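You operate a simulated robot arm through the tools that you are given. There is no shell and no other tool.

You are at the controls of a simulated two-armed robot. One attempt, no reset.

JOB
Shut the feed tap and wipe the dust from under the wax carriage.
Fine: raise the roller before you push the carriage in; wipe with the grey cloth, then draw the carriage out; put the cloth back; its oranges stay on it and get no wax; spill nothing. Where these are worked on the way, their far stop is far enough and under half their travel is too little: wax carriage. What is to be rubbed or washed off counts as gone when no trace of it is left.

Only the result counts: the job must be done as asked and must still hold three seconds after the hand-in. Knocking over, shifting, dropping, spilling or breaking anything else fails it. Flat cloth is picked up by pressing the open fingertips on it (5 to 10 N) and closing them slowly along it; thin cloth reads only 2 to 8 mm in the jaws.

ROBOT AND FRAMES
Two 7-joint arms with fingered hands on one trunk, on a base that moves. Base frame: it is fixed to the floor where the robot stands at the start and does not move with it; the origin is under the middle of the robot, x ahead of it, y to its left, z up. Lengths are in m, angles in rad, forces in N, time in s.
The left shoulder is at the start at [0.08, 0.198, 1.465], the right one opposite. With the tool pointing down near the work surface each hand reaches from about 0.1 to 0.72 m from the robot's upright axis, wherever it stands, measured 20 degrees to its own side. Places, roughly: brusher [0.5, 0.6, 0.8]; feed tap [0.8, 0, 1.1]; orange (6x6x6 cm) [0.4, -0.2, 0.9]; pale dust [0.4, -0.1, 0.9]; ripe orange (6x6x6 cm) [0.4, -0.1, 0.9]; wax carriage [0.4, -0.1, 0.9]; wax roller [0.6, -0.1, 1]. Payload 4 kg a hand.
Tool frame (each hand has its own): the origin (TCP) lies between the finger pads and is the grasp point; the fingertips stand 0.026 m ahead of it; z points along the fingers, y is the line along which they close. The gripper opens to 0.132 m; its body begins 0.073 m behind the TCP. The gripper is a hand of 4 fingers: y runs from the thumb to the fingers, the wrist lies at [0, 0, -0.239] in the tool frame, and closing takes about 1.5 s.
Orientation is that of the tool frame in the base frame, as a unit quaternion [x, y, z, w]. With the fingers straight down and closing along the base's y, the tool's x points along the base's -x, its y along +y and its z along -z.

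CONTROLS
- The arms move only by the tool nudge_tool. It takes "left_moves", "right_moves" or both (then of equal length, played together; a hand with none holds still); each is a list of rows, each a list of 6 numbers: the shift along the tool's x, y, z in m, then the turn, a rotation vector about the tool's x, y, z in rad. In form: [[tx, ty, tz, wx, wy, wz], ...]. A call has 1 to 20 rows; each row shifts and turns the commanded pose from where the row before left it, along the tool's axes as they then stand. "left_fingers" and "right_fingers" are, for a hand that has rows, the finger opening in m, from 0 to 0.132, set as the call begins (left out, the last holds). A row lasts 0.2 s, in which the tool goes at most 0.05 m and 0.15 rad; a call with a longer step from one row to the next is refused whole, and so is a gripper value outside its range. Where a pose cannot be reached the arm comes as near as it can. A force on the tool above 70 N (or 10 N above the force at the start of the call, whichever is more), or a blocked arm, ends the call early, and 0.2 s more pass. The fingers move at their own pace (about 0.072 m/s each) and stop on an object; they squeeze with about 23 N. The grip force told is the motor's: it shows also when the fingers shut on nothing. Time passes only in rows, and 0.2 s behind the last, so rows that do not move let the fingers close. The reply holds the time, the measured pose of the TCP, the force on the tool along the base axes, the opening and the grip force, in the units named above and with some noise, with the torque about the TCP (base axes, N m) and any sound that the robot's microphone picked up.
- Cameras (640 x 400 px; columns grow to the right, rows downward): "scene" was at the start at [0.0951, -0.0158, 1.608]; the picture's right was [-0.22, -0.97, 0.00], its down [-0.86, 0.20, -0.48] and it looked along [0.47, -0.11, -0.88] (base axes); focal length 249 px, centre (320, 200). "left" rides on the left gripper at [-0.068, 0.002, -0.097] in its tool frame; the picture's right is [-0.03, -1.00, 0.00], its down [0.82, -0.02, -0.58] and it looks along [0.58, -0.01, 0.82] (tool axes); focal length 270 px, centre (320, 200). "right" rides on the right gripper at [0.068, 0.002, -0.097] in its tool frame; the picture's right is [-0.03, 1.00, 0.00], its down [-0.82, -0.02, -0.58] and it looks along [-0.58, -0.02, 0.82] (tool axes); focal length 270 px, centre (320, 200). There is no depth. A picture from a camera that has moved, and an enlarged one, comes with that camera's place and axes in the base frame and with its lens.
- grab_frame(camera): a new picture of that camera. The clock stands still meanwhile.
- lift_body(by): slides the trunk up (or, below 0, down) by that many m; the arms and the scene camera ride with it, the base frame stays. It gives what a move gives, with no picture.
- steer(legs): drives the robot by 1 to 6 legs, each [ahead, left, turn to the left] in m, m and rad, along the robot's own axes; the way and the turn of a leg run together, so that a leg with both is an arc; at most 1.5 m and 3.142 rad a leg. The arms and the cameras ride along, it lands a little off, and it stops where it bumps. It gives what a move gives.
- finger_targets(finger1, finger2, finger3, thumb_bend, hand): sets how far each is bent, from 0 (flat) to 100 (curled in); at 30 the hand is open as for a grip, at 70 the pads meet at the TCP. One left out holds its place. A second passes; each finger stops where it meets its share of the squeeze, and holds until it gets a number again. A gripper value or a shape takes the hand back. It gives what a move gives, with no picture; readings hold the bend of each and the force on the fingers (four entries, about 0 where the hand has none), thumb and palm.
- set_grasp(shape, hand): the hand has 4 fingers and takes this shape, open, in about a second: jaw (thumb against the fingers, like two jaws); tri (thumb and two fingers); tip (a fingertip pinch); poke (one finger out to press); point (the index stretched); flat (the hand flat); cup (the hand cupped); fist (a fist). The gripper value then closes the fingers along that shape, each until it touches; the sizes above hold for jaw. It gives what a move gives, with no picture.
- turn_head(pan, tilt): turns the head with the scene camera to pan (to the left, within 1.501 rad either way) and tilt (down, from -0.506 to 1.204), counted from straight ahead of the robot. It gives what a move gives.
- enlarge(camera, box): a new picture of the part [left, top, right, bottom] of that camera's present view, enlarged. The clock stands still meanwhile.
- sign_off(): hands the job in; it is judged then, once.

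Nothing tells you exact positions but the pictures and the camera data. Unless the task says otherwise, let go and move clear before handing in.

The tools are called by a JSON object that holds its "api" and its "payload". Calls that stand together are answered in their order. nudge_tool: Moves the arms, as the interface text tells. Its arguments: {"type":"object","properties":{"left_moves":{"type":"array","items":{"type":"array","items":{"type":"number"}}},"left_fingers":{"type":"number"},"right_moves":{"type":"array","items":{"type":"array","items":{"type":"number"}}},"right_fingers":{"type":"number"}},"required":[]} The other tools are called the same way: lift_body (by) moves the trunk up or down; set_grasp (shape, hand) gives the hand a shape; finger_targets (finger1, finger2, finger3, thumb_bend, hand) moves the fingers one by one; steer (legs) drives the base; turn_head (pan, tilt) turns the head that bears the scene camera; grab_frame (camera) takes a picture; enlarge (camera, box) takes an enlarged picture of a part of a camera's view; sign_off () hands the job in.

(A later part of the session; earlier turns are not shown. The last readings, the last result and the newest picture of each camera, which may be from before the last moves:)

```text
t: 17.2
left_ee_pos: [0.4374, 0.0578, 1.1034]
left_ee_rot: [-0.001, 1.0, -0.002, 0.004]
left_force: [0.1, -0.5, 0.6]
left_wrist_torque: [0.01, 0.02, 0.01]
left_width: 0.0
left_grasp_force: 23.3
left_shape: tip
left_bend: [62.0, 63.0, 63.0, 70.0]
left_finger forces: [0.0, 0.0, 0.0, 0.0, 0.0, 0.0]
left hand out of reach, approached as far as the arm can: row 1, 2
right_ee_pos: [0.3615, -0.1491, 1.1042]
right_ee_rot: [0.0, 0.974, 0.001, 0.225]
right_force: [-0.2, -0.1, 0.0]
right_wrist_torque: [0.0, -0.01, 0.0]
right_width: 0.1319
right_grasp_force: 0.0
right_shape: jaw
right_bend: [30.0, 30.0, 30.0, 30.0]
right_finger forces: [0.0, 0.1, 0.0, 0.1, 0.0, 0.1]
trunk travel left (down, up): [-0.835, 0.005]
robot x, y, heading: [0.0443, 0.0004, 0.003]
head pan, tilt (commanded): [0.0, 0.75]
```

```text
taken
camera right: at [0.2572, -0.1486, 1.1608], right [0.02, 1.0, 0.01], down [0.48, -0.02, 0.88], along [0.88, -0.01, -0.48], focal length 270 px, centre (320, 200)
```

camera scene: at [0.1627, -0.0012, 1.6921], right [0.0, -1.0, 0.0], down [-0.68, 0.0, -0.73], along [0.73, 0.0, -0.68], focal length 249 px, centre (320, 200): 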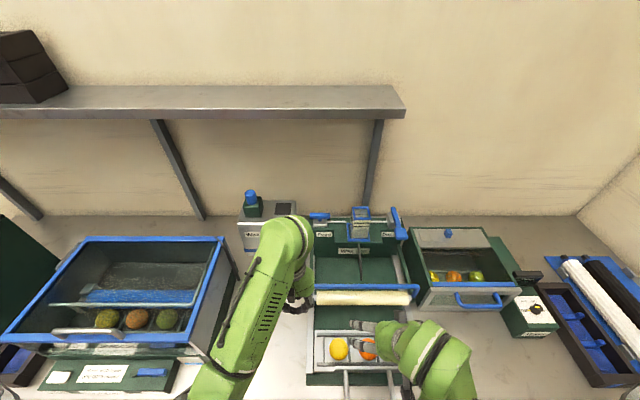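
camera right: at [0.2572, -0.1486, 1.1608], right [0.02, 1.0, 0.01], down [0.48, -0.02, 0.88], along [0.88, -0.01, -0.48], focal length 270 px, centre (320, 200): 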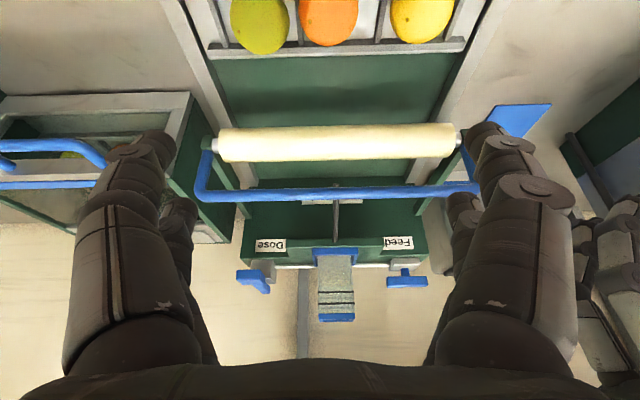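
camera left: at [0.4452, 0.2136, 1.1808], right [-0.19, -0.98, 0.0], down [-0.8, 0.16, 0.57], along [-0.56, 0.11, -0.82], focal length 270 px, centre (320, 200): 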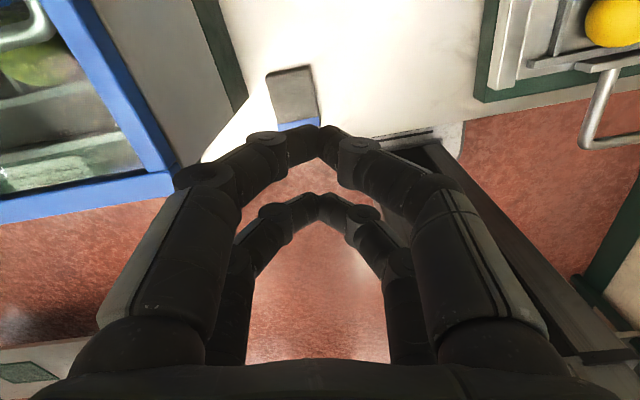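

{"api": "nudge_tool", "payload": {"left_moves": [[-0.02, 0, 0, 0, -0.1, 0], [-0.02, 0, 0, 0, -0.1, 0], [-0.0412, 0, 0.0083, 0, 0, 0], [-0.0412, 0, 0.0083, 0, 0, 0], [-0.0412, 0, 0.0083, 0, 0, 0], [-0.0412, 0, 0.0083, 0, 0, 0], [0, 0, 0, 0, 0, 0]]}}

{"api": "enlarge", "payload": {"camera": "scene", "box": [240, 170, 440, 310]}}

{"api": "enlarge", "payload": {"camera": "right", "box": [220, 180, 520, 360]}}

```text
t: 18.8
left_ee_pos: [0.6487, 0.0598, 1.1091]
left_ee_rot: [-0.001, 0.995, -0.001, 0.103]
left_force: [1.0, 0.6, 0.0]
left_wrist_torque: [-0.02, -0.01, 0.0]
left_width: 0.0
left_grasp_force: 22.7
left_shape: tip
left_bend: [62.0, 63.0, 63.0, 70.0]
left_finger forces: [0.1, 0.0, 0.1, 0.0, 0.1, 0.1]
right_ee_pos: [0.3616, -0.1484, 1.1048]
right_ee_rot: [-0.001, 0.974, 0.001, 0.226]
right_force: [0.1, 0.1, 0.9]
right_wrist_torque: [0.02, 0.01, 0.01]
right_width: 0.1322
right_grasp_force: 0.0
right_shape: jaw
right_bend: [30.0, 30.0, 30.0, 30.0]
right_finger forces: [0.1, 0.0, 0.0, 0.0, 0.0, 0.0]
trunk travel left (down, up): [-0.835, 0.005]
robot x, y, heading: [0.0455, 0.001, -0.0]
head pan, tilt (commanded): [0.0, 0.75]
```

```text
2.86 times, centred on (340, 240) of scene
camera zoom: at [0.1627, -0.001, 1.6921], right [0.0, -1.0, 0.0], down [-0.68, 0.0, -0.73], along [0.73, 0.0, -0.68], focal length 711 px, centre (263, 86)
```

zoom: 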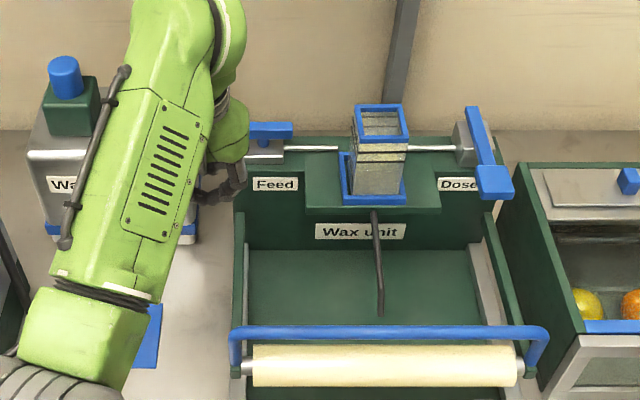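

```text
2.13 times, centred on (370, 270) of right
camera zoom: at [0.2573, -0.1485, 1.1608], right [0.02, 1.0, 0.01], down [0.48, -0.02, 0.88], along [0.88, -0.01, -0.48], focal length 577 px, centre (213, 51)
```

zoom: 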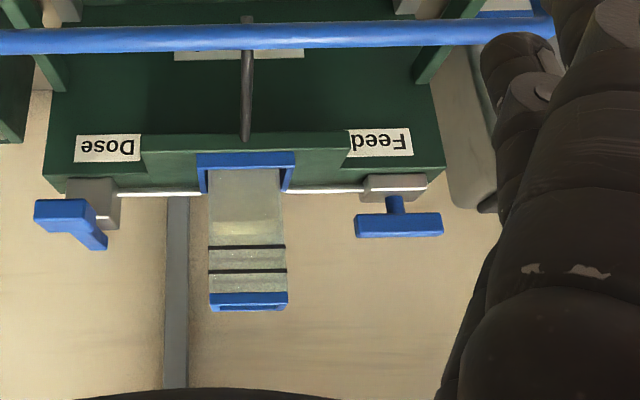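

The left probe is lined up at the tap's left side. I'll curl the right hand's fingers so its camera can see the tap, then lower the probe to the front-left of the bar.

{"api": "set_grasp", "payload": {"hand": "right", "shape": "fist"}}

{"api": "nudge_tool", "payload": {"left_moves": [[-0.0238, -0.011, 0.0229, 0, 0, 0], [-0.0238, -0.011, 0.0229, 0, 0, 0], [0, 0, 0, 0, 0, 0]]}}

{"api": "grab_frame", "payload": {"camera": "right"}}

```text
t: 19.7
left_ee_pos: [0.6478, 0.0589, 1.1075]
left_ee_rot: [-0.001, 0.995, -0.001, 0.103]
left_force: [1.0, -0.6, -1.2]
left_wrist_torque: [0.05, 0.0, 0.03]
left_width: 0.0
left_grasp_force: 23.0
left_shape: tip
left_bend: [62.0, 63.0, 63.0, 70.0]
left_finger forces: [0.0, 0.0, 0.0, 0.1, 0.0, 0.0]
right_ee_pos: [0.3598, -0.1486, 1.106]
right_ee_rot: [0.0, 0.974, 0.002, 0.226]
right_force: [-0.2, 0.7, 0.4]
right_wrist_torque: [0.0, 0.0, 0.03]
right_width: 0.0002
right_grasp_force: 0.1
right_shape: fist
right_bend: [100.0, 100.0, 100.0, 53.0]
right_finger forces: [0.0, 0.0, 0.0, 0.1, 0.0, 0.1]
trunk travel left (down, up): [-0.835, 0.005]
robot x, y, heading: [0.0456, -0.0005, 0.004]
head pan, tilt (commanded): [0.0, 0.75]
```

```text
t: 20.5
left_ee_pos: [0.7042, 0.0339, 1.075]
left_ee_rot: [0.0, 0.995, -0.001, 0.103]
left_force: [-0.3, 0.4, 0.2]
left_wrist_torque: [0.01, 0.01, -0.01]
left_width: 0.0
left_grasp_force: 23.4
left_shape: tip
left_bend: [62.0, 63.0, 63.0, 70.0]
left_finger forces: [0.0, 0.0, 0.0, 0.0, 0.0, 0.0]
right_ee_pos: [0.3586, -0.1479, 1.1051]
right_ee_rot: [0.0, 0.974, 0.001, 0.226]
right_force: [0.1, 0.2, -0.1]
right_wrist_torque: [-0.01, -0.03, 0.02]
right_width: 0.0002
right_grasp_force: 0.0
right_shape: fist
right_bend: [100.0, 100.0, 100.0, 53.0]
right_finger forces: [0.0, 0.0, 0.0, 0.1, 0.1, 0.0]
trunk travel left (down, up): [-0.835, 0.005]
robot x, y, heading: [0.0463, -0.0019, -0.0]
head pan, tilt (commanded): [0.0, 0.75]
```

```text
taken
camera right: at [0.2568, -0.1484, 1.1609], right [0.02, 1.0, 0.01], down [0.48, -0.02, 0.88], along [0.88, -0.01, -0.48], focal length 270 px, centre (320, 200)
```

right: 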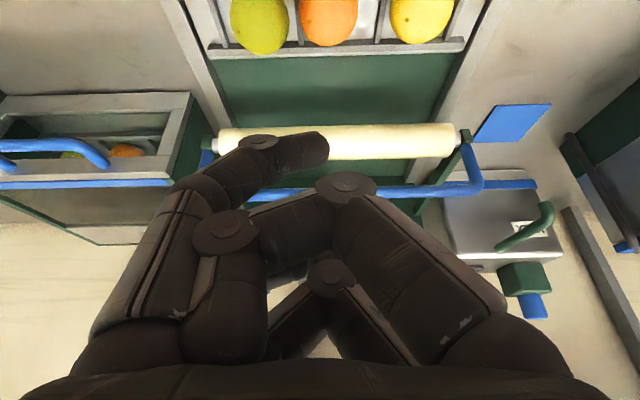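

{"api": "set_grasp", "payload": {"hand": "right", "shape": "flat"}}

{"api": "grab_frame", "payload": {"camera": "right"}}

{"api": "enlarge", "payload": {"camera": "scene", "box": [280, 190, 380, 260]}}

{"api": "grab_frame", "payload": {"camera": "left"}}

```text
t: 21.4
left_ee_pos: [0.7048, 0.0341, 1.0743]
left_ee_rot: [-0.001, 0.995, -0.001, 0.103]
left_force: [0.3, -0.2, 0.2]
left_wrist_torque: [0.02, -0.02, -0.02]
left_width: 0.0
left_grasp_force: 23.0
left_shape: tip
left_bend: [62.0, 63.0, 63.0, 70.0]
left_finger forces: [0.0, 0.1, 0.0, 0.0, 0.0, 0.0]
right_ee_pos: [0.361, -0.1482, 1.1041]
right_ee_rot: [0.0, 0.974, 0.001, 0.226]
right_force: [0.4, 0.0, 0.6]
right_wrist_torque: [-0.02, -0.01, -0.04]
right_width: 0.1262
right_grasp_force: 0.0
right_shape: flat
right_bend: [100.0, 10.0, 9.0, 56.0]
right_finger forces: [0.0, 0.0, 0.1, 0.1, 0.1, 0.0]
trunk travel left (down, up): [-0.835, 0.005]
robot x, y, heading: [0.0464, 0.0023, 0.006]
head pan, tilt (commanded): [0.0, 0.75]
```

```text
taken
camera right: at [0.2571, -0.1485, 1.1608], right [0.02, 1.0, 0.01], down [0.48, -0.02, 0.88], along [0.88, -0.01, -0.48], focal length 270 px, centre (320, 200)
```

right: 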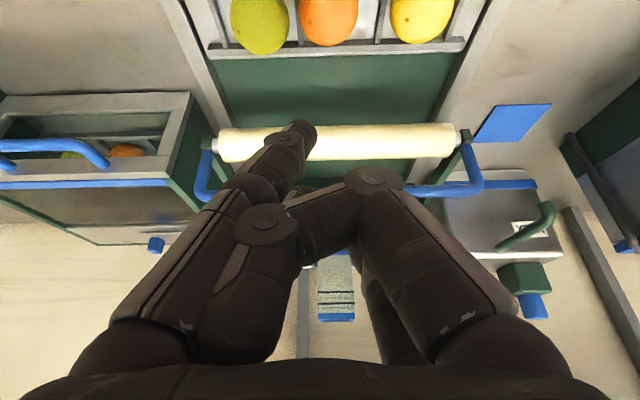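

```text
5.71 times, centred on (330, 225) of scene
camera zoom: at [0.1625, -0.001, 1.6921], right [0.0, -1.0, 0.0], down [-0.68, 0.0, -0.73], along [0.73, 0.0, -0.68], focal length 1422 px, centre (263, 57)
```

zoom: 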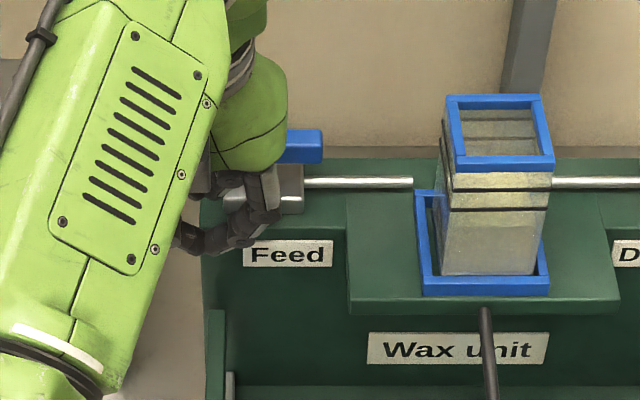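

```text
taken
camera left: at [0.7518, 0.0347, 1.1836], right [0.03, -1.0, 0.01], down [-0.92, -0.02, 0.4], along [-0.4, -0.02, -0.92], focal length 270 px, centre (320, 200)
```

left: 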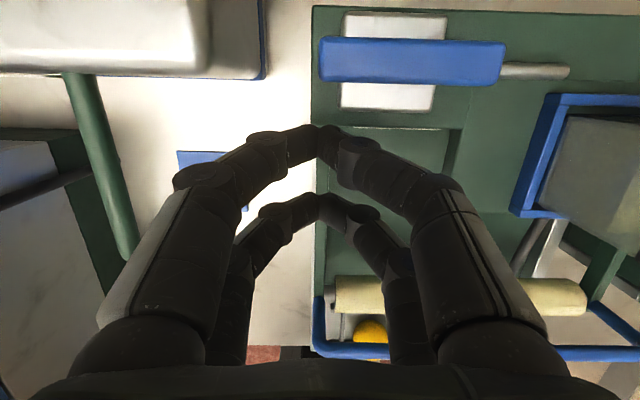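

The left camera sees the tap clearly from above: the bar is centred near [0.7615, -0.004], with its left end right ahead of my probe. Now I push that end forward, which turns it clockwise.

{"api": "nudge_tool", "payload": {"left_moves": [[-0.00856, 0, 0.0018, 0, 0, 0], [-0.00856, 0, 0.0018, 0, 0, 0], [-0.00856, 0, 0.0018, 0, 0, 0], [-0.00856, -0.002, 0.0018, 0, 0, 0]]}}

{"api": "grab_frame", "payload": {"camera": "left"}}

```text
t: 22.4
left_ee_pos: [0.7409, 0.0333, 1.0738]
left_ee_rot: [-0.001, 0.995, -0.001, 0.102]
left_force: [-0.4, 2.0, 1.1]
left_wrist_torque: [0.01, 0.01, 0.05]
left_width: 0.0
left_grasp_force: 22.3
left_shape: tip
left_bend: [62.0, 63.0, 63.0, 70.0]
left_finger forces: [0.0, 0.0, 0.0, 0.0, 0.0, 0.1]
right_ee_pos: [0.3602, -0.1467, 1.1046]
right_ee_rot: [0.0, 0.974, 0.001, 0.226]
right_force: [0.1, -0.6, -0.4]
right_wrist_torque: [0.01, 0.0, -0.03]
right_width: 0.126
right_grasp_force: 0.1
right_shape: flat
right_bend: [100.0, 10.0, 9.0, 56.0]
right_finger forces: [0.1, 0.0, 0.0, 0.0, 0.0, 0.0]
trunk travel left (down, up): [-0.835, 0.005]
robot x, y, heading: [0.0454, 0.0003, 0.005]
head pan, tilt (commanded): [0.0, 0.75]
```

```text
taken
camera left: at [0.7873, 0.0334, 1.1826], right [0.03, -1.0, 0.01], down [-0.92, -0.02, 0.4], along [-0.4, -0.02, -0.92], focal length 270 px, centre (320, 200)
```

left: 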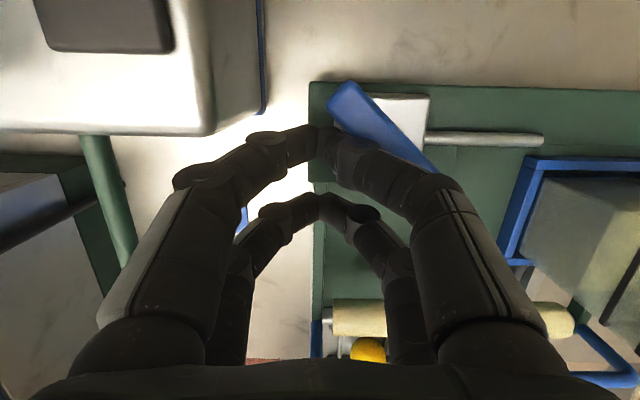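

It turns freely clockwise, now about halfway. I'll continue along the arc.

{"api": "nudge_tool", "payload": {"left_moves": [[-0.0068, -0.004, 0.0014, 0, 0, 0], [-0.0059, -0.005, 0.0012, 0, 0, 0], [-0.0059, -0.005, 0.0012, 0, 0, 0], [0, 0, 0, 0, 0, 0]]}}

{"api": "grab_frame", "payload": {"camera": "left"}}

```text
t: 23.4
left_ee_pos: [0.7546, 0.0265, 1.0756]
left_ee_rot: [-0.002, 0.994, -0.002, 0.105]
left_force: [-16.8, 25.1, 8.9]
left_wrist_torque: [0.05, 0.17, -0.31]
left_width: 0.0
left_grasp_force: 23.4
left_shape: tip
left_bend: [62.0, 62.0, 63.0, 70.0]
left_finger forces: [0.0, 0.0, 17.2, 0.0, 0.0, 0.0]
right_ee_pos: [0.3561, -0.1431, 1.1075]
right_ee_rot: [-0.002, 0.974, -0.001, 0.227]
right_force: [0.3, -0.4, 0.3]
right_wrist_torque: [-0.02, -0.01, 0.0]
right_width: 0.1261
right_grasp_force: 0.0
right_shape: flat
right_bend: [100.0, 10.0, 9.0, 56.0]
right_finger forces: [0.0, 0.0, 0.1, 0.0, 0.0, 0.0]
trunk travel left (down, up): [-0.835, 0.005]
robot x, y, heading: [0.0472, -0.0011, -0.001]
head pan, tilt (commanded): [0.0, 0.75]
```

```text
taken
camera left: at [0.8016, 0.0278, 1.1848], right [0.03, -1.0, 0.01], down [-0.92, -0.02, 0.39], along [-0.39, -0.02, -0.92], focal length 270 px, centre (320, 200)
```

left: 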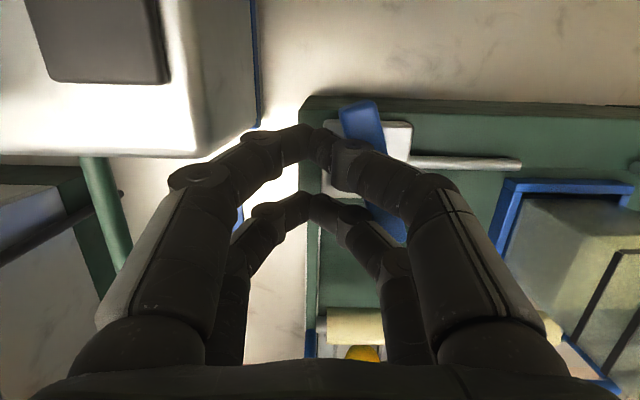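

The bar is about 75° round, but its near end now bears on my rear finger pair, so my probe is blocking itself. I'll back off, lift, move further forward, and push only the far end.

{"api": "nudge_tool", "payload": {"left_moves": [[0.006, 0.014, -0.0012, 0, 0, 0], [-0.0072, 0.006, -0.0343, 0, 0, 0], [0, 0, 0, 0, 0, 0]]}}

{"api": "grab_frame", "payload": {"camera": "left"}}

```text
t: 24.2
left_ee_pos: [0.7504, 0.0397, 1.1091]
left_ee_rot: [-0.001, 0.995, -0.001, 0.103]
left_force: [0.8, -0.2, 0.7]
left_wrist_torque: [0.01, -0.01, -0.03]
left_width: 0.0001
left_grasp_force: 23.3
left_shape: tip
left_bend: [62.0, 63.0, 62.0, 70.0]
left_finger forces: [0.0, 0.0, 0.0, 0.0, 0.0, 0.0]
right_ee_pos: [0.3591, -0.1465, 1.105]
right_ee_rot: [0.0, 0.974, 0.0, 0.226]
right_force: [-0.2, 0.6, 0.1]
right_wrist_torque: [0.01, 0.01, -0.03]
right_width: 0.1259
right_grasp_force: 0.1
right_shape: flat
right_bend: [100.0, 10.0, 9.0, 56.0]
right_finger forces: [0.0, 0.0, 0.0, 0.1, 0.1, 0.0]
trunk travel left (down, up): [-0.835, 0.005]
robot x, y, heading: [0.0508, 0.0, -0.0]
head pan, tilt (commanded): [0.0, 0.75]
```

```text
taken
camera left: at [0.7978, 0.0419, 1.2188], right [0.03, -1.0, 0.01], down [-0.92, -0.02, 0.4], along [-0.4, -0.02, -0.92], focal length 270 px, centre (320, 200)
```

left: 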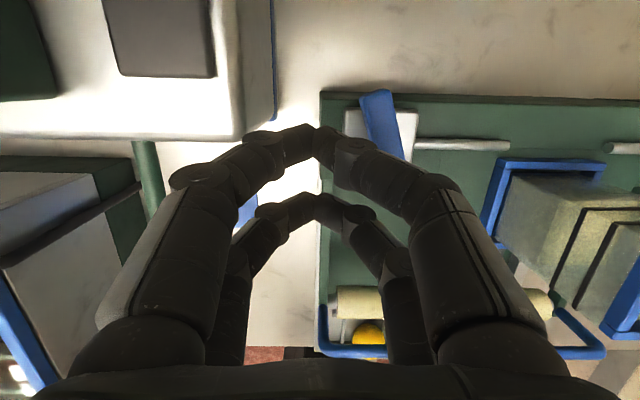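

{"api": "nudge_tool", "payload": {"left_moves": [[-0.023, 0.004, 0.0048, 0, 0, 0], [-0.023, 0.003, 0.0048, 0, 0, 0], [0.0035, 0, 0.0166, 0, 0, 0], [0.0035, 0, 0.0166, 0, 0, 0], [0, 0, 0, 0, 0, 0]]}}

{"api": "grab_frame", "payload": {"camera": "left"}}

{"api": "enlarge", "payload": {"camera": "scene", "box": [260, 60, 460, 260]}}

```text
t: 25.4
left_ee_pos: [0.7927, 0.0477, 1.0757]
left_ee_rot: [0.0, 0.995, -0.001, 0.103]
left_force: [0.6, -0.2, 0.6]
left_wrist_torque: [0.0, 0.03, 0.02]
left_width: 0.0
left_grasp_force: 22.8
left_shape: tip
left_bend: [62.0, 63.0, 62.0, 70.0]
left_finger forces: [0.0, 0.0, 0.0, 0.0, 0.0, 0.0]
left hand out of reach, approached as far as the arm can: row 4
right_ee_pos: [0.3605, -0.1479, 1.1037]
right_ee_rot: [0.0, 0.974, 0.001, 0.225]
right_force: [-0.6, 0.7, -0.2]
right_wrist_torque: [0.02, 0.01, 0.01]
right_width: 0.1261
right_grasp_force: 0.1
right_shape: flat
right_bend: [100.0, 10.0, 9.0, 56.0]
right_finger forces: [0.0, 0.0, 0.0, 0.1, 0.0, 0.0]
trunk travel left (down, up): [-0.835, 0.005]
robot x, y, heading: [0.0507, 0.002, -0.003]
head pan, tilt (commanded): [0.0, 0.75]
```

```text
taken
camera left: at [0.8394, 0.049, 1.1838], right [0.03, -1.0, 0.01], down [-0.92, -0.02, 0.4], along [-0.4, -0.02, -0.92], focal length 270 px, centre (320, 200)
```

left: 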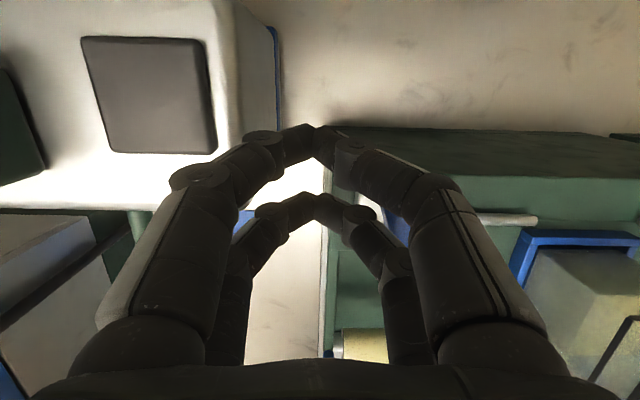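

```text
2.00 times, centred on (360, 160) of scene
camera zoom: at [0.1632, -0.0011, 1.692], right [0.0, -1.0, 0.0], down [-0.68, 0.0, -0.73], along [0.73, 0.0, -0.68], focal length 498 px, centre (240, 280)
```

zoom: 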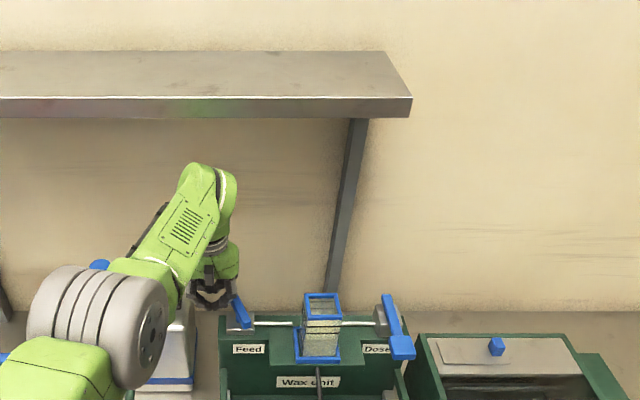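

{"api": "nudge_tool", "payload": {"left_moves": [[0, -0.007, 0, 0, 0, 0], [0, -0.007, 0, 0, 0, 0], [0, -0.007, 0, 0, 0, 0], [0, 0, 0, 0, 0, 0]]}}

{"api": "grab_frame", "payload": {"camera": "left"}}

{"api": "enlarge", "payload": {"camera": "scene", "box": [280, 190, 380, 260]}}

```text
t: 26.4
left_ee_pos: [0.7922, 0.0312, 1.0772]
left_ee_rot: [0.0, 0.995, -0.003, 0.104]
left_force: [3.3, 11.9, 4.4]
left_wrist_torque: [0.05, 0.07, -0.13]
left_width: 0.0001
left_grasp_force: 23.3
left_shape: tip
left_bend: [62.0, 58.0, 67.0, 70.0]
left_finger forces: [0.1, 0.1, 11.9, 0.1, 0.0, 0.0]
right_ee_pos: [0.3602, -0.1451, 1.1057]
right_ee_rot: [-0.001, 0.974, 0.0, 0.226]
right_force: [-0.4, 0.4, 0.0]
right_wrist_torque: [0.0, -0.02, -0.02]
right_width: 0.126
right_grasp_force: 0.1
right_shape: flat
right_bend: [100.0, 10.0, 9.0, 56.0]
right_finger forces: [0.0, 0.0, 0.0, 0.0, 0.0, 0.1]
trunk travel left (down, up): [-0.835, 0.005]
robot x, y, heading: [0.048, 0.0009, 0.002]
head pan, tilt (commanded): [0.0, 0.75]
```

```text
taken
camera left: at [0.8383, 0.0314, 1.1855], right [0.03, -1.0, 0.01], down [-0.92, -0.02, 0.4], along [-0.4, -0.02, -0.92], focal length 270 px, centre (320, 200)
```

left: 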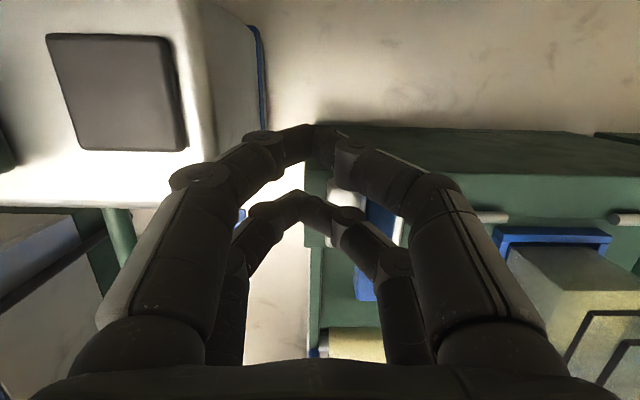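

```text
5.71 times, centred on (330, 225) of scene
camera zoom: at [0.1633, 0.0031, 1.6921], right [0.0, -1.0, 0.0], down [-0.68, 0.0, -0.73], along [0.73, 0.0, -0.68], focal length 1422 px, centre (263, 57)
```

zoom: 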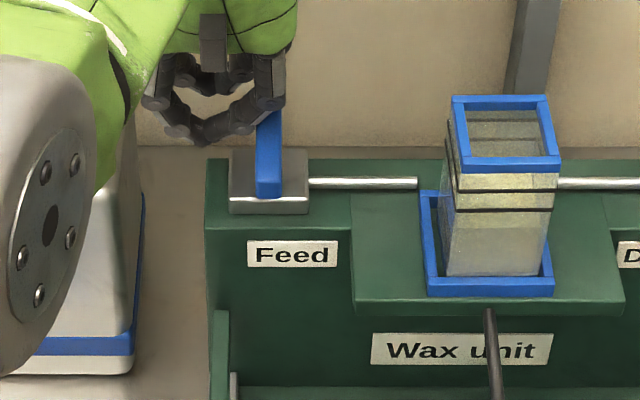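

The bar now points straight away from me, perpendicular to the pipe, and resists with 12 N, so it looks to be at its stop. I'll press slightly more, then retreat and check it.

{"api": "nudge_tool", "payload": {"left_moves": [[0, -0.004, 0, 0, 0, 0], [0, 0, 0, 0, 0, 0]]}}

{"api": "nudge_tool", "payload": {"left_moves": [[0, 0.015, 0, 0, 0, 0], [0, 0.01, 0, 0, 0, 0], [-0.0072, 0, -0.0343, 0, 0, 0], [0.046, 0, -0.0096, 0, 0, 0], [0.046, 0.01, -0.0096, 0, 0, 0], [0.046, 0.01, -0.0096, 0, 0, 0], [0, 0, 0, 0, 0, 0]]}}

{"api": "grab_frame", "payload": {"camera": "left"}}

{"api": "enlarge", "payload": {"camera": "scene", "box": [280, 190, 380, 260]}}

```text
t: 27.0
left_ee_pos: [0.7907, 0.0292, 1.0773]
left_ee_rot: [0.0, 0.995, -0.002, 0.103]
left_force: [4.8, 10.9, 5.8]
left_wrist_torque: [-0.02, 0.08, -0.12]
left_width: 0.0
left_grasp_force: 23.1
left_shape: tip
left_bend: [62.0, 58.0, 67.0, 70.0]
left_finger forces: [0.1, 0.0, 12.9, 0.1, 0.0, 0.0]
left hand out of reach, approached as far as the arm can: row 1
right_ee_pos: [0.3603, -0.1457, 1.1059]
right_ee_rot: [0.0, 0.974, 0.0, 0.226]
right_force: [1.0, -0.4, -0.4]
right_wrist_torque: [0.02, 0.0, -0.06]
right_width: 0.126
right_grasp_force: 0.0
right_shape: flat
right_bend: [100.0, 10.0, 9.0, 56.0]
right_finger forces: [0.0, 0.0, 0.0, 0.1, 0.0, 0.0]
trunk travel left (down, up): [-0.835, 0.005]
robot x, y, heading: [0.0463, -0.0003, -0.003]
head pan, tilt (commanded): [0.0, 0.75]
```

```text
t: 28.6
left_ee_pos: [0.6479, 0.0699, 1.1098]
left_ee_rot: [0.001, 0.995, -0.001, 0.103]
left_force: [-0.2, 0.1, -0.3]
left_wrist_torque: [0.01, 0.02, -0.02]
left_width: 0.0
left_grasp_force: 23.5
left_shape: tip
left_bend: [62.0, 59.0, 67.0, 70.0]
left_finger forces: [0.0, 0.1, 0.0, 0.1, 0.0, 0.0]
right_ee_pos: [0.3609, -0.1483, 1.1042]
right_ee_rot: [0.0, 0.974, 0.002, 0.225]
right_force: [0.4, -0.2, -0.5]
right_wrist_torque: [0.02, 0.0, 0.01]
right_width: 0.1263
right_grasp_force: 0.1
right_shape: flat
right_bend: [100.0, 10.0, 9.0, 56.0]
right_finger forces: [0.0, 0.0, 0.0, 0.1, 0.1, 0.0]
trunk travel left (down, up): [-0.835, 0.005]
robot x, y, heading: [0.0434, -0.0013, -0.001]
head pan, tilt (commanded): [0.0, 0.75]
```

```text
taken
camera left: at [0.6957, 0.0713, 1.2192], right [0.03, -1.0, 0.01], down [-0.92, -0.02, 0.4], along [-0.4, -0.02, -0.92], focal length 270 px, centre (320, 200)
```

left: 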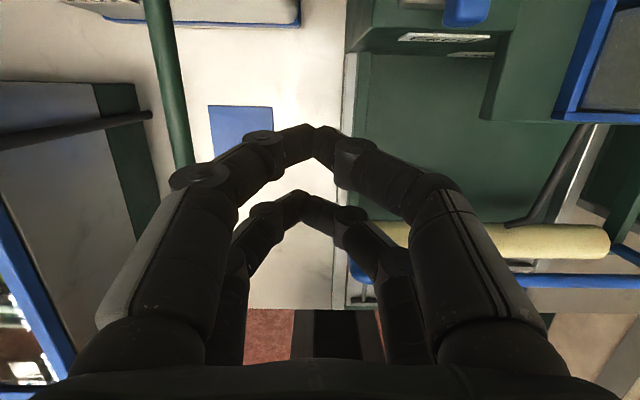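

```text
5.71 times, centred on (330, 225) of scene
camera zoom: at [0.1635, -0.0016, 1.692], right [0.0, -1.0, 0.0], down [-0.68, 0.0, -0.73], along [0.73, 0.0, -0.68], focal length 1422 px, centre (263, 57)
```

zoom: 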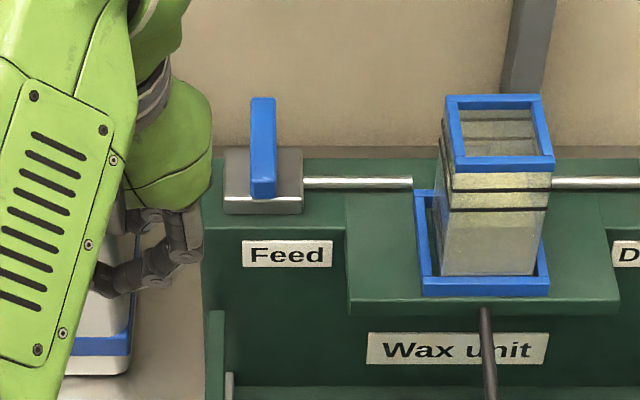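

The feed tap is now perpendicular to its pipe, so it is shut. Next I'll use the left hand to raise the roller bail, gripping its blue bar left of the hopper with the jaws closing fore-aft. First I untilt and position both hands.

{"api": "set_grasp", "payload": {"hand": "left", "shape": "jaw"}}

{"api": "nudge_tool", "payload": {"left_moves": [[0.02, 0, -0.02, 0, 0.103, 0], [0.02, 0, 0, 0, 0.103, 0], [0.02, -0.02, 0, 0, 0, 0.15], [0.02, -0.02, 0, 0, 0, 0.15], [0, 0, 0, 0, 0, 0.15], [0, 0, 0, 0, 0, 0.15], [0, 0, 0, 0, 0, 0.15], [0, 0, 0, 0, 0, 0.15], [0, 0, 0, 0, 0, 0]], "right_moves": [[0, -0.04, 0, 0, 0, 0], [0, -0.04, 0, 0, 0, 0], [0, -0.03, 0, 0, 0, 0], [0, 0, 0, 0, 0, 0], [0, 0, 0, 0, 0, 0], [0, 0, 0, 0, 0, 0], [0, 0, 0, 0, 0, 0], [0, 0, 0, 0, 0, 0], [0, 0, 0, 0, 0, 0]]}}

{"api": "grab_frame", "payload": {"camera": "scene"}}

{"api": "grab_frame", "payload": {"camera": "left"}}

```text
t: 29.5
left_ee_pos: [0.649, 0.0705, 1.1099]
left_ee_rot: [-0.001, 0.995, -0.001, 0.102]
left_force: [-0.1, 0.4, 0.7]
left_wrist_torque: [-0.04, -0.02, 0.02]
left_width: 0.132
left_grasp_force: 0.0
left_shape: jaw
left_bend: [30.0, 30.0, 30.0, 30.0]
left_finger forces: [0.0, 0.0, 0.0, 0.1, 0.0, 0.0]
right_ee_pos: [0.3617, -0.1496, 1.1041]
right_ee_rot: [-0.001, 0.974, 0.002, 0.225]
right_force: [-0.5, 0.6, 0.1]
right_wrist_torque: [0.01, 0.02, 0.0]
right_width: 0.1263
right_grasp_force: 0.0
right_shape: flat
right_bend: [100.0, 10.0, 9.0, 56.0]
right_finger forces: [0.1, 0.0, 0.0, 0.0, 0.0, 0.0]
trunk travel left (down, up): [-0.835, 0.005]
robot x, y, heading: [0.049, -0.0008, 0.003]
head pan, tilt (commanded): [0.0, 0.75]
```

```text
t: 30.3
left_ee_pos: [0.5855, 0.0531, 1.1249]
left_ee_rot: [0.071, 0.997, 0.001, -0.001]
left_force: [0.2, 0.8, -0.5]
left_wrist_torque: [0.03, -0.03, 0.01]
left_width: 0.1316
left_grasp_force: 0.1
left_shape: jaw
left_bend: [30.0, 30.0, 30.0, 30.0]
left_finger forces: [0.0, 0.0, 0.0, 0.1, 0.0, 0.0]
right_ee_pos: [0.3618, -0.1878, 1.1005]
right_ee_rot: [-0.133, 0.967, 0.036, 0.215]
right_force: [-1.1, 0.9, 0.6]
right_wrist_torque: [0.04, -0.03, -0.03]
right_width: 0.1261
right_grasp_force: 0.0
right_shape: flat
right_bend: [100.0, 10.0, 9.0, 56.0]
right_finger forces: [0.0, 0.0, 0.0, 0.0, 0.0, 0.1]
trunk travel left (down, up): [-0.835, 0.005]
robot x, y, heading: [0.0484, 0.0015, 0.001]
head pan, tilt (commanded): [0.0, 0.75]
stopped in row 4 (right hand): the arm was blocked; the commanded pose is now the measured one
```

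```text
taken
camera scene: at [0.1624, -0.0021, 1.6919], right [0.0, -1.0, 0.0], down [-0.68, 0.0, -0.73], along [0.73, 0.0, -0.68], focal length 249 px, centre (320, 200)
```

scene: 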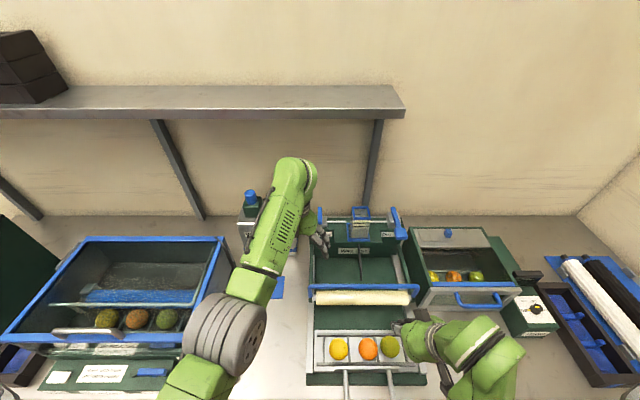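

```text
taken
camera left: at [0.6542, 0.0438, 1.2221], right [-0.11, -0.99, 0.0], down [-0.81, 0.09, 0.58], along [-0.57, 0.07, -0.82], focal length 270 px, centre (320, 200)
```

left: 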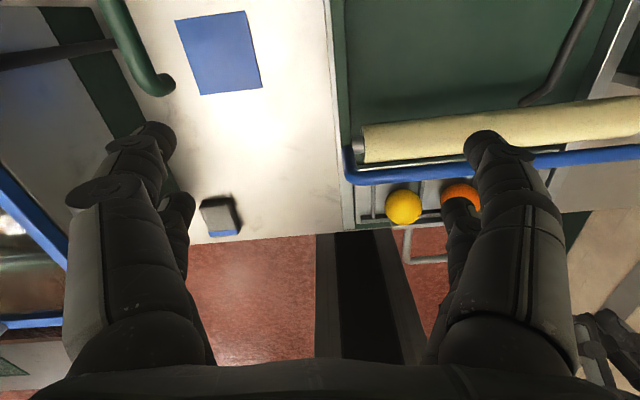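

{"api": "nudge_tool", "payload": {"left_moves": [[0, 0, 0, 0, 0, 0.15], [0, 0, 0, 0, 0, 0.15], [0, 0, 0, 0, 0, 0.15], [0, 0, 0, 0, 0, 0.15], [0, 0, 0, 0, 0, 0.15], [0, 0, 0, 0, 0, 0.15], [0, 0, 0, 0, 0, 0.15], [0, 0, 0, 0, 0, 0.15], [0, 0, 0, 0, 0, 0.15], [0, 0, 0, 0, 0, 0.0787], [0, 0, 0, 0, 0, 0]]}}

{"api": "grab_frame", "payload": {"camera": "left"}}

{"api": "grab_frame", "payload": {"camera": "scene"}}

```text
t: 32.7
left_ee_pos: [0.5113, -0.1061, 0.9809]
left_ee_rot: [0.7, 0.714, 0.004, 0.006]
left_force: [-0.5, -0.4, -0.1]
left_wrist_torque: [-0.01, -0.02, 0.01]
left_width: 0.1321
left_grasp_force: 0.0
left_shape: jaw
left_bend: [30.0, 30.0, 30.0, 30.0]
left_finger forces: [0.0, 0.0, 0.0, 0.0, 0.1, 0.1]
left hand out of reach, approached as far as the arm can: row 6, 7, 8, 9, 10
right_ee_pos: [0.3653, -0.1888, 1.1017]
right_ee_rot: [-0.133, 0.966, 0.034, 0.218]
right_force: [-0.1, 0.1, 0.9]
right_wrist_torque: [0.0, 0.01, -0.01]
right_width: 0.1261
right_grasp_force: 0.0
right_shape: flat
right_bend: [100.0, 10.0, 9.0, 56.0]
right_finger forces: [0.0, 0.0, 0.0, 0.1, 0.0, 0.0]
trunk travel left (down, up): [-0.835, 0.005]
robot x, y, heading: [0.0441, -0.0032, 0.0]
head pan, tilt (commanded): [0.0, 0.75]
```

```text
taken
camera left: at [0.513, -0.1753, 1.0771], right [-1.0, -0.04, -0.01], down [-0.04, 0.82, 0.58], along [-0.01, 0.58, -0.82], focal length 270 px, centre (320, 200)
```

left: 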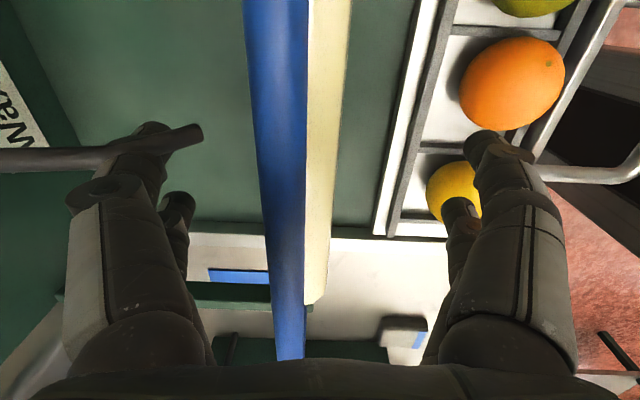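

```text
taken
camera scene: at [0.163, -0.0006, 1.6918], right [0.0, -1.0, 0.0], down [-0.68, 0.0, -0.73], along [0.73, 0.0, -0.68], focal length 249 px, centre (320, 200)
```

scene: 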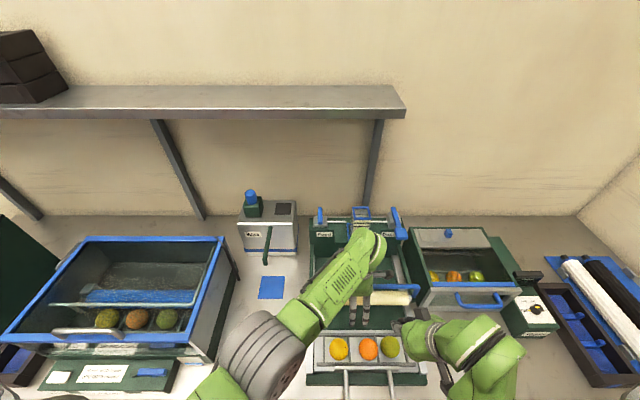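

The yaw was hard for the arm, so it drifted, but the jaws ended up straddling the blue bar without touching anything. I'll centre the jaws on the bar (bar at about x 0.527, z 1.0) and see how the arm responds.

{"api": "nudge_tool", "payload": {"left_moves": [[0, 0.008, 0, 0, 0, 0], [0, 0.007, -0.005, 0, 0, 0], [0, 0, 0, 0, 0, 0]]}}

{"api": "grab_frame", "payload": {"camera": "left"}}

{"api": "enlarge", "payload": {"camera": "scene", "box": [290, 190, 450, 310]}}

{"api": "grab_frame", "payload": {"camera": "right"}}

```text
t: 33.5
left_ee_pos: [0.5185, -0.1178, 0.9752]
left_ee_rot: [0.705, 0.709, 0.001, 0.003]
left_force: [1.0, -0.2, 0.8]
left_wrist_torque: [0.02, 0.0, 0.0]
left_width: 0.1318
left_grasp_force: 0.0
left_shape: jaw
left_bend: [30.0, 30.0, 30.0, 30.0]
left_finger forces: [0.0, 0.0, 0.0, 0.1, 0.1, 0.1]
left hand out of reach, approached as far as the arm can: row 1, 2
right_ee_pos: [0.3641, -0.1889, 1.1003]
right_ee_rot: [-0.133, 0.966, 0.034, 0.218]
right_force: [-0.1, 0.0, 0.2]
right_wrist_torque: [0.02, 0.02, -0.03]
right_width: 0.1262
right_grasp_force: 0.0
right_shape: flat
right_bend: [100.0, 10.0, 9.0, 56.0]
right_finger forces: [0.0, 0.0, 0.1, 0.1, 0.0, 0.0]
trunk travel left (down, up): [-0.835, 0.005]
robot x, y, heading: [0.0515, 0.0002, 0.001]
head pan, tilt (commanded): [0.0, 0.75]
```

```text
taken
camera left: at [0.5204, -0.1876, 1.0722], right [-1.0, -0.03, 0.0], down [-0.03, 0.82, 0.58], along [-0.02, 0.58, -0.82], focal length 270 px, centre (320, 200)
```

left: 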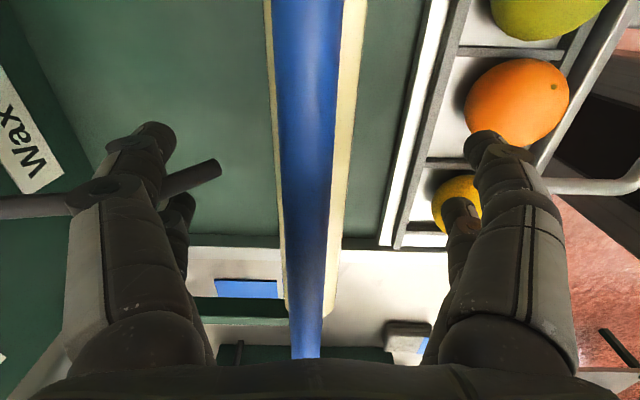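

```text
3.33 times, centred on (370, 250) of scene
camera zoom: at [0.1625, -0.0004, 1.6919], right [0.0, -1.0, 0.0], down [-0.68, 0.0, -0.73], along [0.73, 0.0, -0.68], focal length 830 px, centre (153, 33)
```

zoom: 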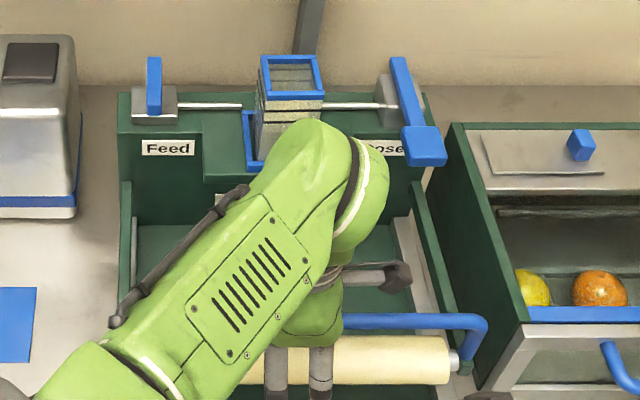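

```text
taken
camera right: at [0.265, -0.2172, 1.1582], right [-0.25, 0.97, 0.02], down [0.48, 0.11, 0.87], along [0.84, 0.23, -0.49], focal length 270 px, centre (320, 200)
```

right: 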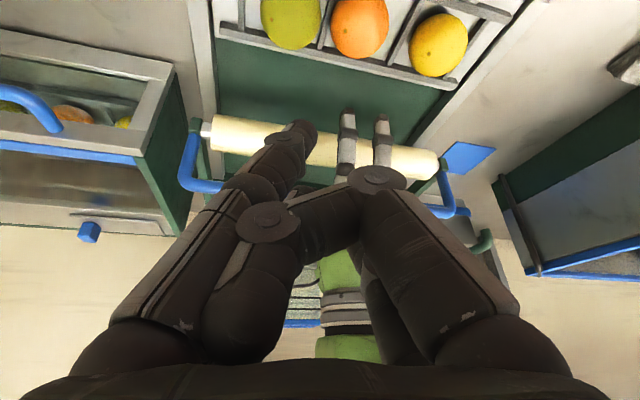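

The left wrist is at its limit in this pose and a thin wax tube is near the front fingers, so I won't grip here. I'll come straight up while unwinding the yaw, then raise the bar by pushing it from below with a 45° hooked finger pair instead.

{"api": "nudge_tool", "payload": {"left_moves": [[-0.0033, 0, -0.02, 0, 0, -0.05], [-0.0033, 0, -0.02, 0, 0, -0.05], [-0.0033, 0, -0.02, 0, 0, -0.05]]}}

{"api": "grab_frame", "payload": {"camera": "left"}}

```text
t: 34.3
left_ee_pos: [0.519, -0.13, 1.0389]
left_ee_rot: [0.651, 0.759, -0.001, 0.001]
left_force: [-0.5, -0.2, 0.4]
left_wrist_torque: [0.01, 0.0, 0.01]
left_width: 0.1317
left_grasp_force: 0.1
left_shape: jaw
left_bend: [30.0, 30.0, 30.0, 30.0]
left_finger forces: [0.0, 0.1, 0.0, 0.1, 0.0, 0.0]
right_ee_pos: [0.3646, -0.189, 1.1014]
right_ee_rot: [-0.134, 0.966, 0.034, 0.217]
right_force: [-0.1, 0.0, 0.4]
right_wrist_torque: [-0.01, 0.02, -0.01]
right_width: 0.1261
right_grasp_force: 0.0
right_shape: flat
right_bend: [100.0, 10.0, 9.0, 56.0]
right_finger forces: [0.1, 0.0, 0.0, 0.0, 0.0, 0.0]
trunk travel left (down, up): [-0.835, 0.005]
robot x, y, heading: [0.0442, 0.0016, -0.001]
head pan, tilt (commanded): [0.0, 0.75]
```

```text
taken
camera left: at [0.5312, -0.1982, 1.1355], right [-0.98, -0.18, 0.0], down [-0.14, 0.8, 0.58], along [-0.1, 0.57, -0.82], focal length 270 px, centre (320, 200)
```

left: 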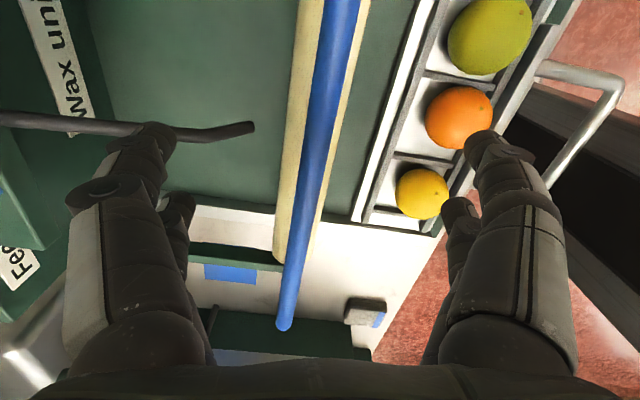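

{"api": "nudge_tool", "payload": {"left_moves": [[0, 0, -0.025, 0, 0, -0.15], [0.0095, 0.003, -0.025, 0, 0, -0.15], [0.018, 0.0088, 0, 0, 0, -0.15], [0.0165, 0.0114, 0, 0, 0, -0.15], [0.0146, 0.0137, 0, 0, 0, -0.15], [0.0124, 0.0157, 0, 0, 0, -0.15], [0, 0, 0, 0, 0, -0.15], [0, 0, 0, 0, 0, -0.15], [0, 0, 0, 0, 0, -0.15], [0, 0, 0, 0, 0, -0.067], [0, 0, 0, 0, 0, 0]]}}

{"api": "grab_frame", "payload": {"camera": "scene"}}

```text
t: 36.7
left_ee_pos: [0.5189, -0.0388, 1.0859]
left_ee_rot: [0.001, 1.0, -0.001, 0.0]
left_force: [-0.6, 0.2, 0.2]
left_wrist_torque: [0.0, 0.03, 0.02]
left_width: 0.1318
left_grasp_force: 0.1
left_shape: jaw
left_bend: [30.0, 30.0, 30.0, 30.0]
left_finger forces: [0.0, 0.0, 0.0, 0.0, 0.0, 0.0]
right_ee_pos: [0.3658, -0.1887, 1.1017]
right_ee_rot: [-0.134, 0.966, 0.034, 0.218]
right_force: [-0.7, -0.4, 0.2]
right_wrist_torque: [0.03, 0.01, -0.04]
right_width: 0.126
right_grasp_force: 0.1
right_shape: flat
right_bend: [100.0, 10.0, 9.0, 56.0]
right_finger forces: [0.0, 0.0, 0.0, 0.1, 0.0, 0.0]
trunk travel left (down, up): [-0.835, 0.005]
robot x, y, heading: [0.0493, -0.0007, 0.0]
head pan, tilt (commanded): [0.0, 0.75]
```

```text
taken
camera scene: at [0.1629, -0.0015, 1.6921], right [0.0, -1.0, 0.0], down [-0.68, 0.0, -0.73], along [0.73, 0.0, -0.68], focal length 249 px, centre (320, 200)
```

scene: 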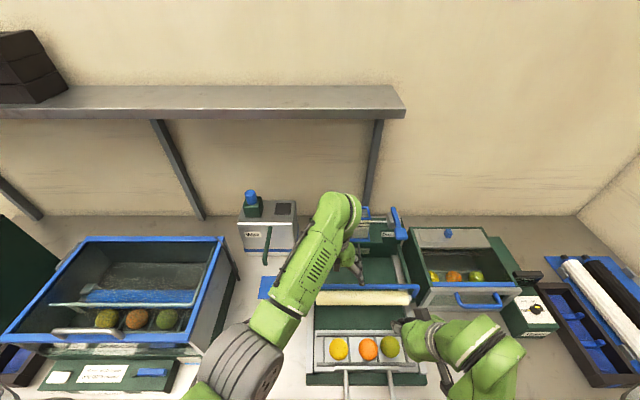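

Left hand is free at [0.519, -0.039, 1.086]. I'll curl the rear finger pair away, keep the front pair pinched as a hook, pull back a little and tilt 45° forward.

{"api": "finger_targets", "payload": {"hand": "left", "finger1": 63, "finger2": 100, "finger3": 100, "thumb_bend": 68}}

{"api": "nudge_tool", "payload": {"left_moves": [[0.0375, 0, 0, 0, 0, 0], [0.0375, 0, 0, 0, 0, 0], [0, 0, 0, 0, -0.131, 0], [0, 0, 0, 0, -0.131, 0], [0, 0, 0, 0, -0.131, 0], [0, 0, 0, 0, -0.131, 0], [0, 0, 0, 0, -0.131, 0], [0, 0, 0, 0, -0.131, 0], [0, 0, 0, 0, 0, 0]]}}

{"api": "grab_frame", "payload": {"camera": "left"}}

{"api": "grab_frame", "payload": {"camera": "scene"}}

{"api": "grab_frame", "payload": {"camera": "right"}}

```text
t: 37.7
left_ee_pos: [0.5185, -0.0378, 1.0851]
left_ee_rot: [0.001, 1.0, -0.001, 0.0]
left_force: [0.1, 0.1, 1.1]
left_wrist_torque: [0.02, 0.02, -0.02]
left_width: 0.0157
left_grasp_force: 0.1
left_shape: fingers
left_bend: [63.0, 74.0, 74.0, 68.0]
left_finger forces: [0.0, 0.0, 0.0, 0.1, 0.1, 0.1]
right_ee_pos: [0.3628, -0.1879, 1.101]
right_ee_rot: [-0.133, 0.966, 0.034, 0.217]
right_force: [-0.1, 0.8, -0.6]
right_wrist_torque: [0.01, 0.01, -0.01]
right_width: 0.126
right_grasp_force: 0.0
right_shape: flat
right_bend: [100.0, 10.0, 9.0, 56.0]
right_finger forces: [0.1, 0.1, 0.0, 0.0, 0.1, 0.0]
trunk travel left (down, up): [-0.835, 0.005]
robot x, y, heading: [0.0474, 0.0004, 0.005]
head pan, tilt (commanded): [0.0, 0.75]
```

```text
t: 39.7
left_ee_pos: [0.4436, -0.0387, 1.0864]
left_ee_rot: [0.0, 0.923, -0.001, 0.384]
left_force: [-1.0, 0.0, 1.2]
left_wrist_torque: [0.0, -0.03, 0.02]
left_width: 0.0156
left_grasp_force: 0.0
left_shape: fingers
left_bend: [63.0, 74.0, 74.0, 68.0]
left_finger forces: [0.0, 0.0, 0.0, 0.0, 0.0, 0.0]
right_ee_pos: [0.3642, -0.1893, 1.1]
right_ee_rot: [-0.133, 0.966, 0.034, 0.217]
right_force: [-0.4, -0.6, 0.6]
right_wrist_torque: [-0.02, -0.01, 0.03]
right_width: 0.1259
right_grasp_force: 0.1
right_shape: flat
right_bend: [100.0, 10.0, 9.0, 56.0]
right_finger forces: [0.0, 0.0, 0.0, 0.0, 0.0, 0.0]
trunk travel left (down, up): [-0.835, 0.005]
robot x, y, heading: [0.046, -0.0011, 0.002]
head pan, tilt (commanded): [0.0, 0.75]
```

```text
taken
camera left: at [0.4237, -0.037, 1.2034], right [0.01, -1.0, 0.02], down [-0.99, -0.02, -0.17], along [0.17, -0.02, -0.99], focal length 270 px, centre (320, 200)
```

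left: 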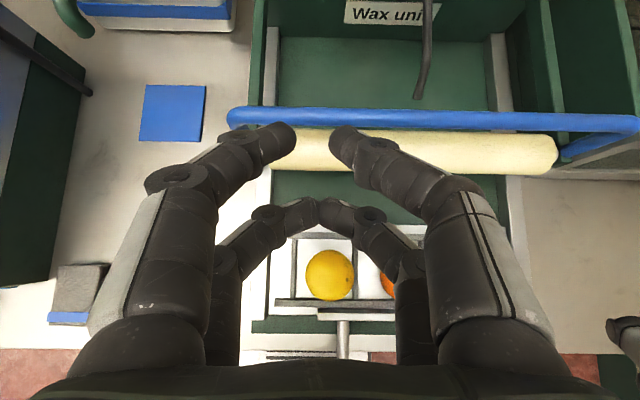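

```text
taken
camera scene: at [0.1626, -0.0011, 1.6921], right [0.0, -1.0, 0.0], down [-0.68, 0.0, -0.73], along [0.73, 0.0, -0.68], focal length 249 px, centre (320, 200)
```

scene: 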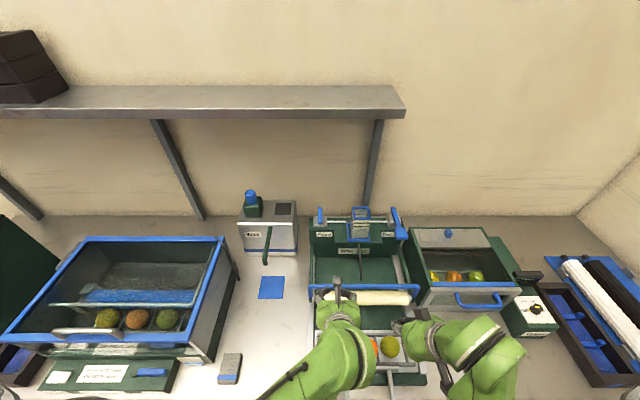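

```text
taken
camera right: at [0.265, -0.2176, 1.1581], right [-0.25, 0.97, 0.02], down [0.48, 0.11, 0.87], along [0.84, 0.23, -0.49], focal length 270 px, centre (320, 200)
```

right: 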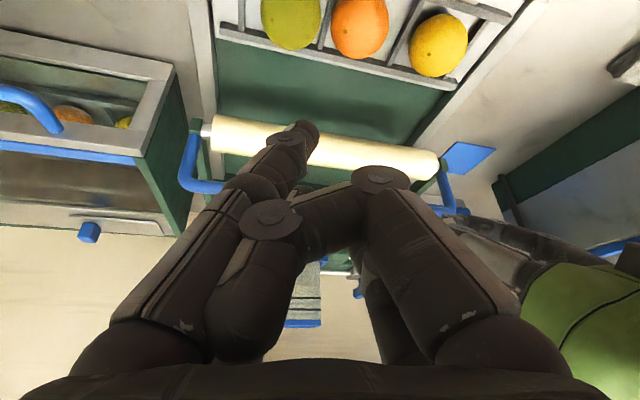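

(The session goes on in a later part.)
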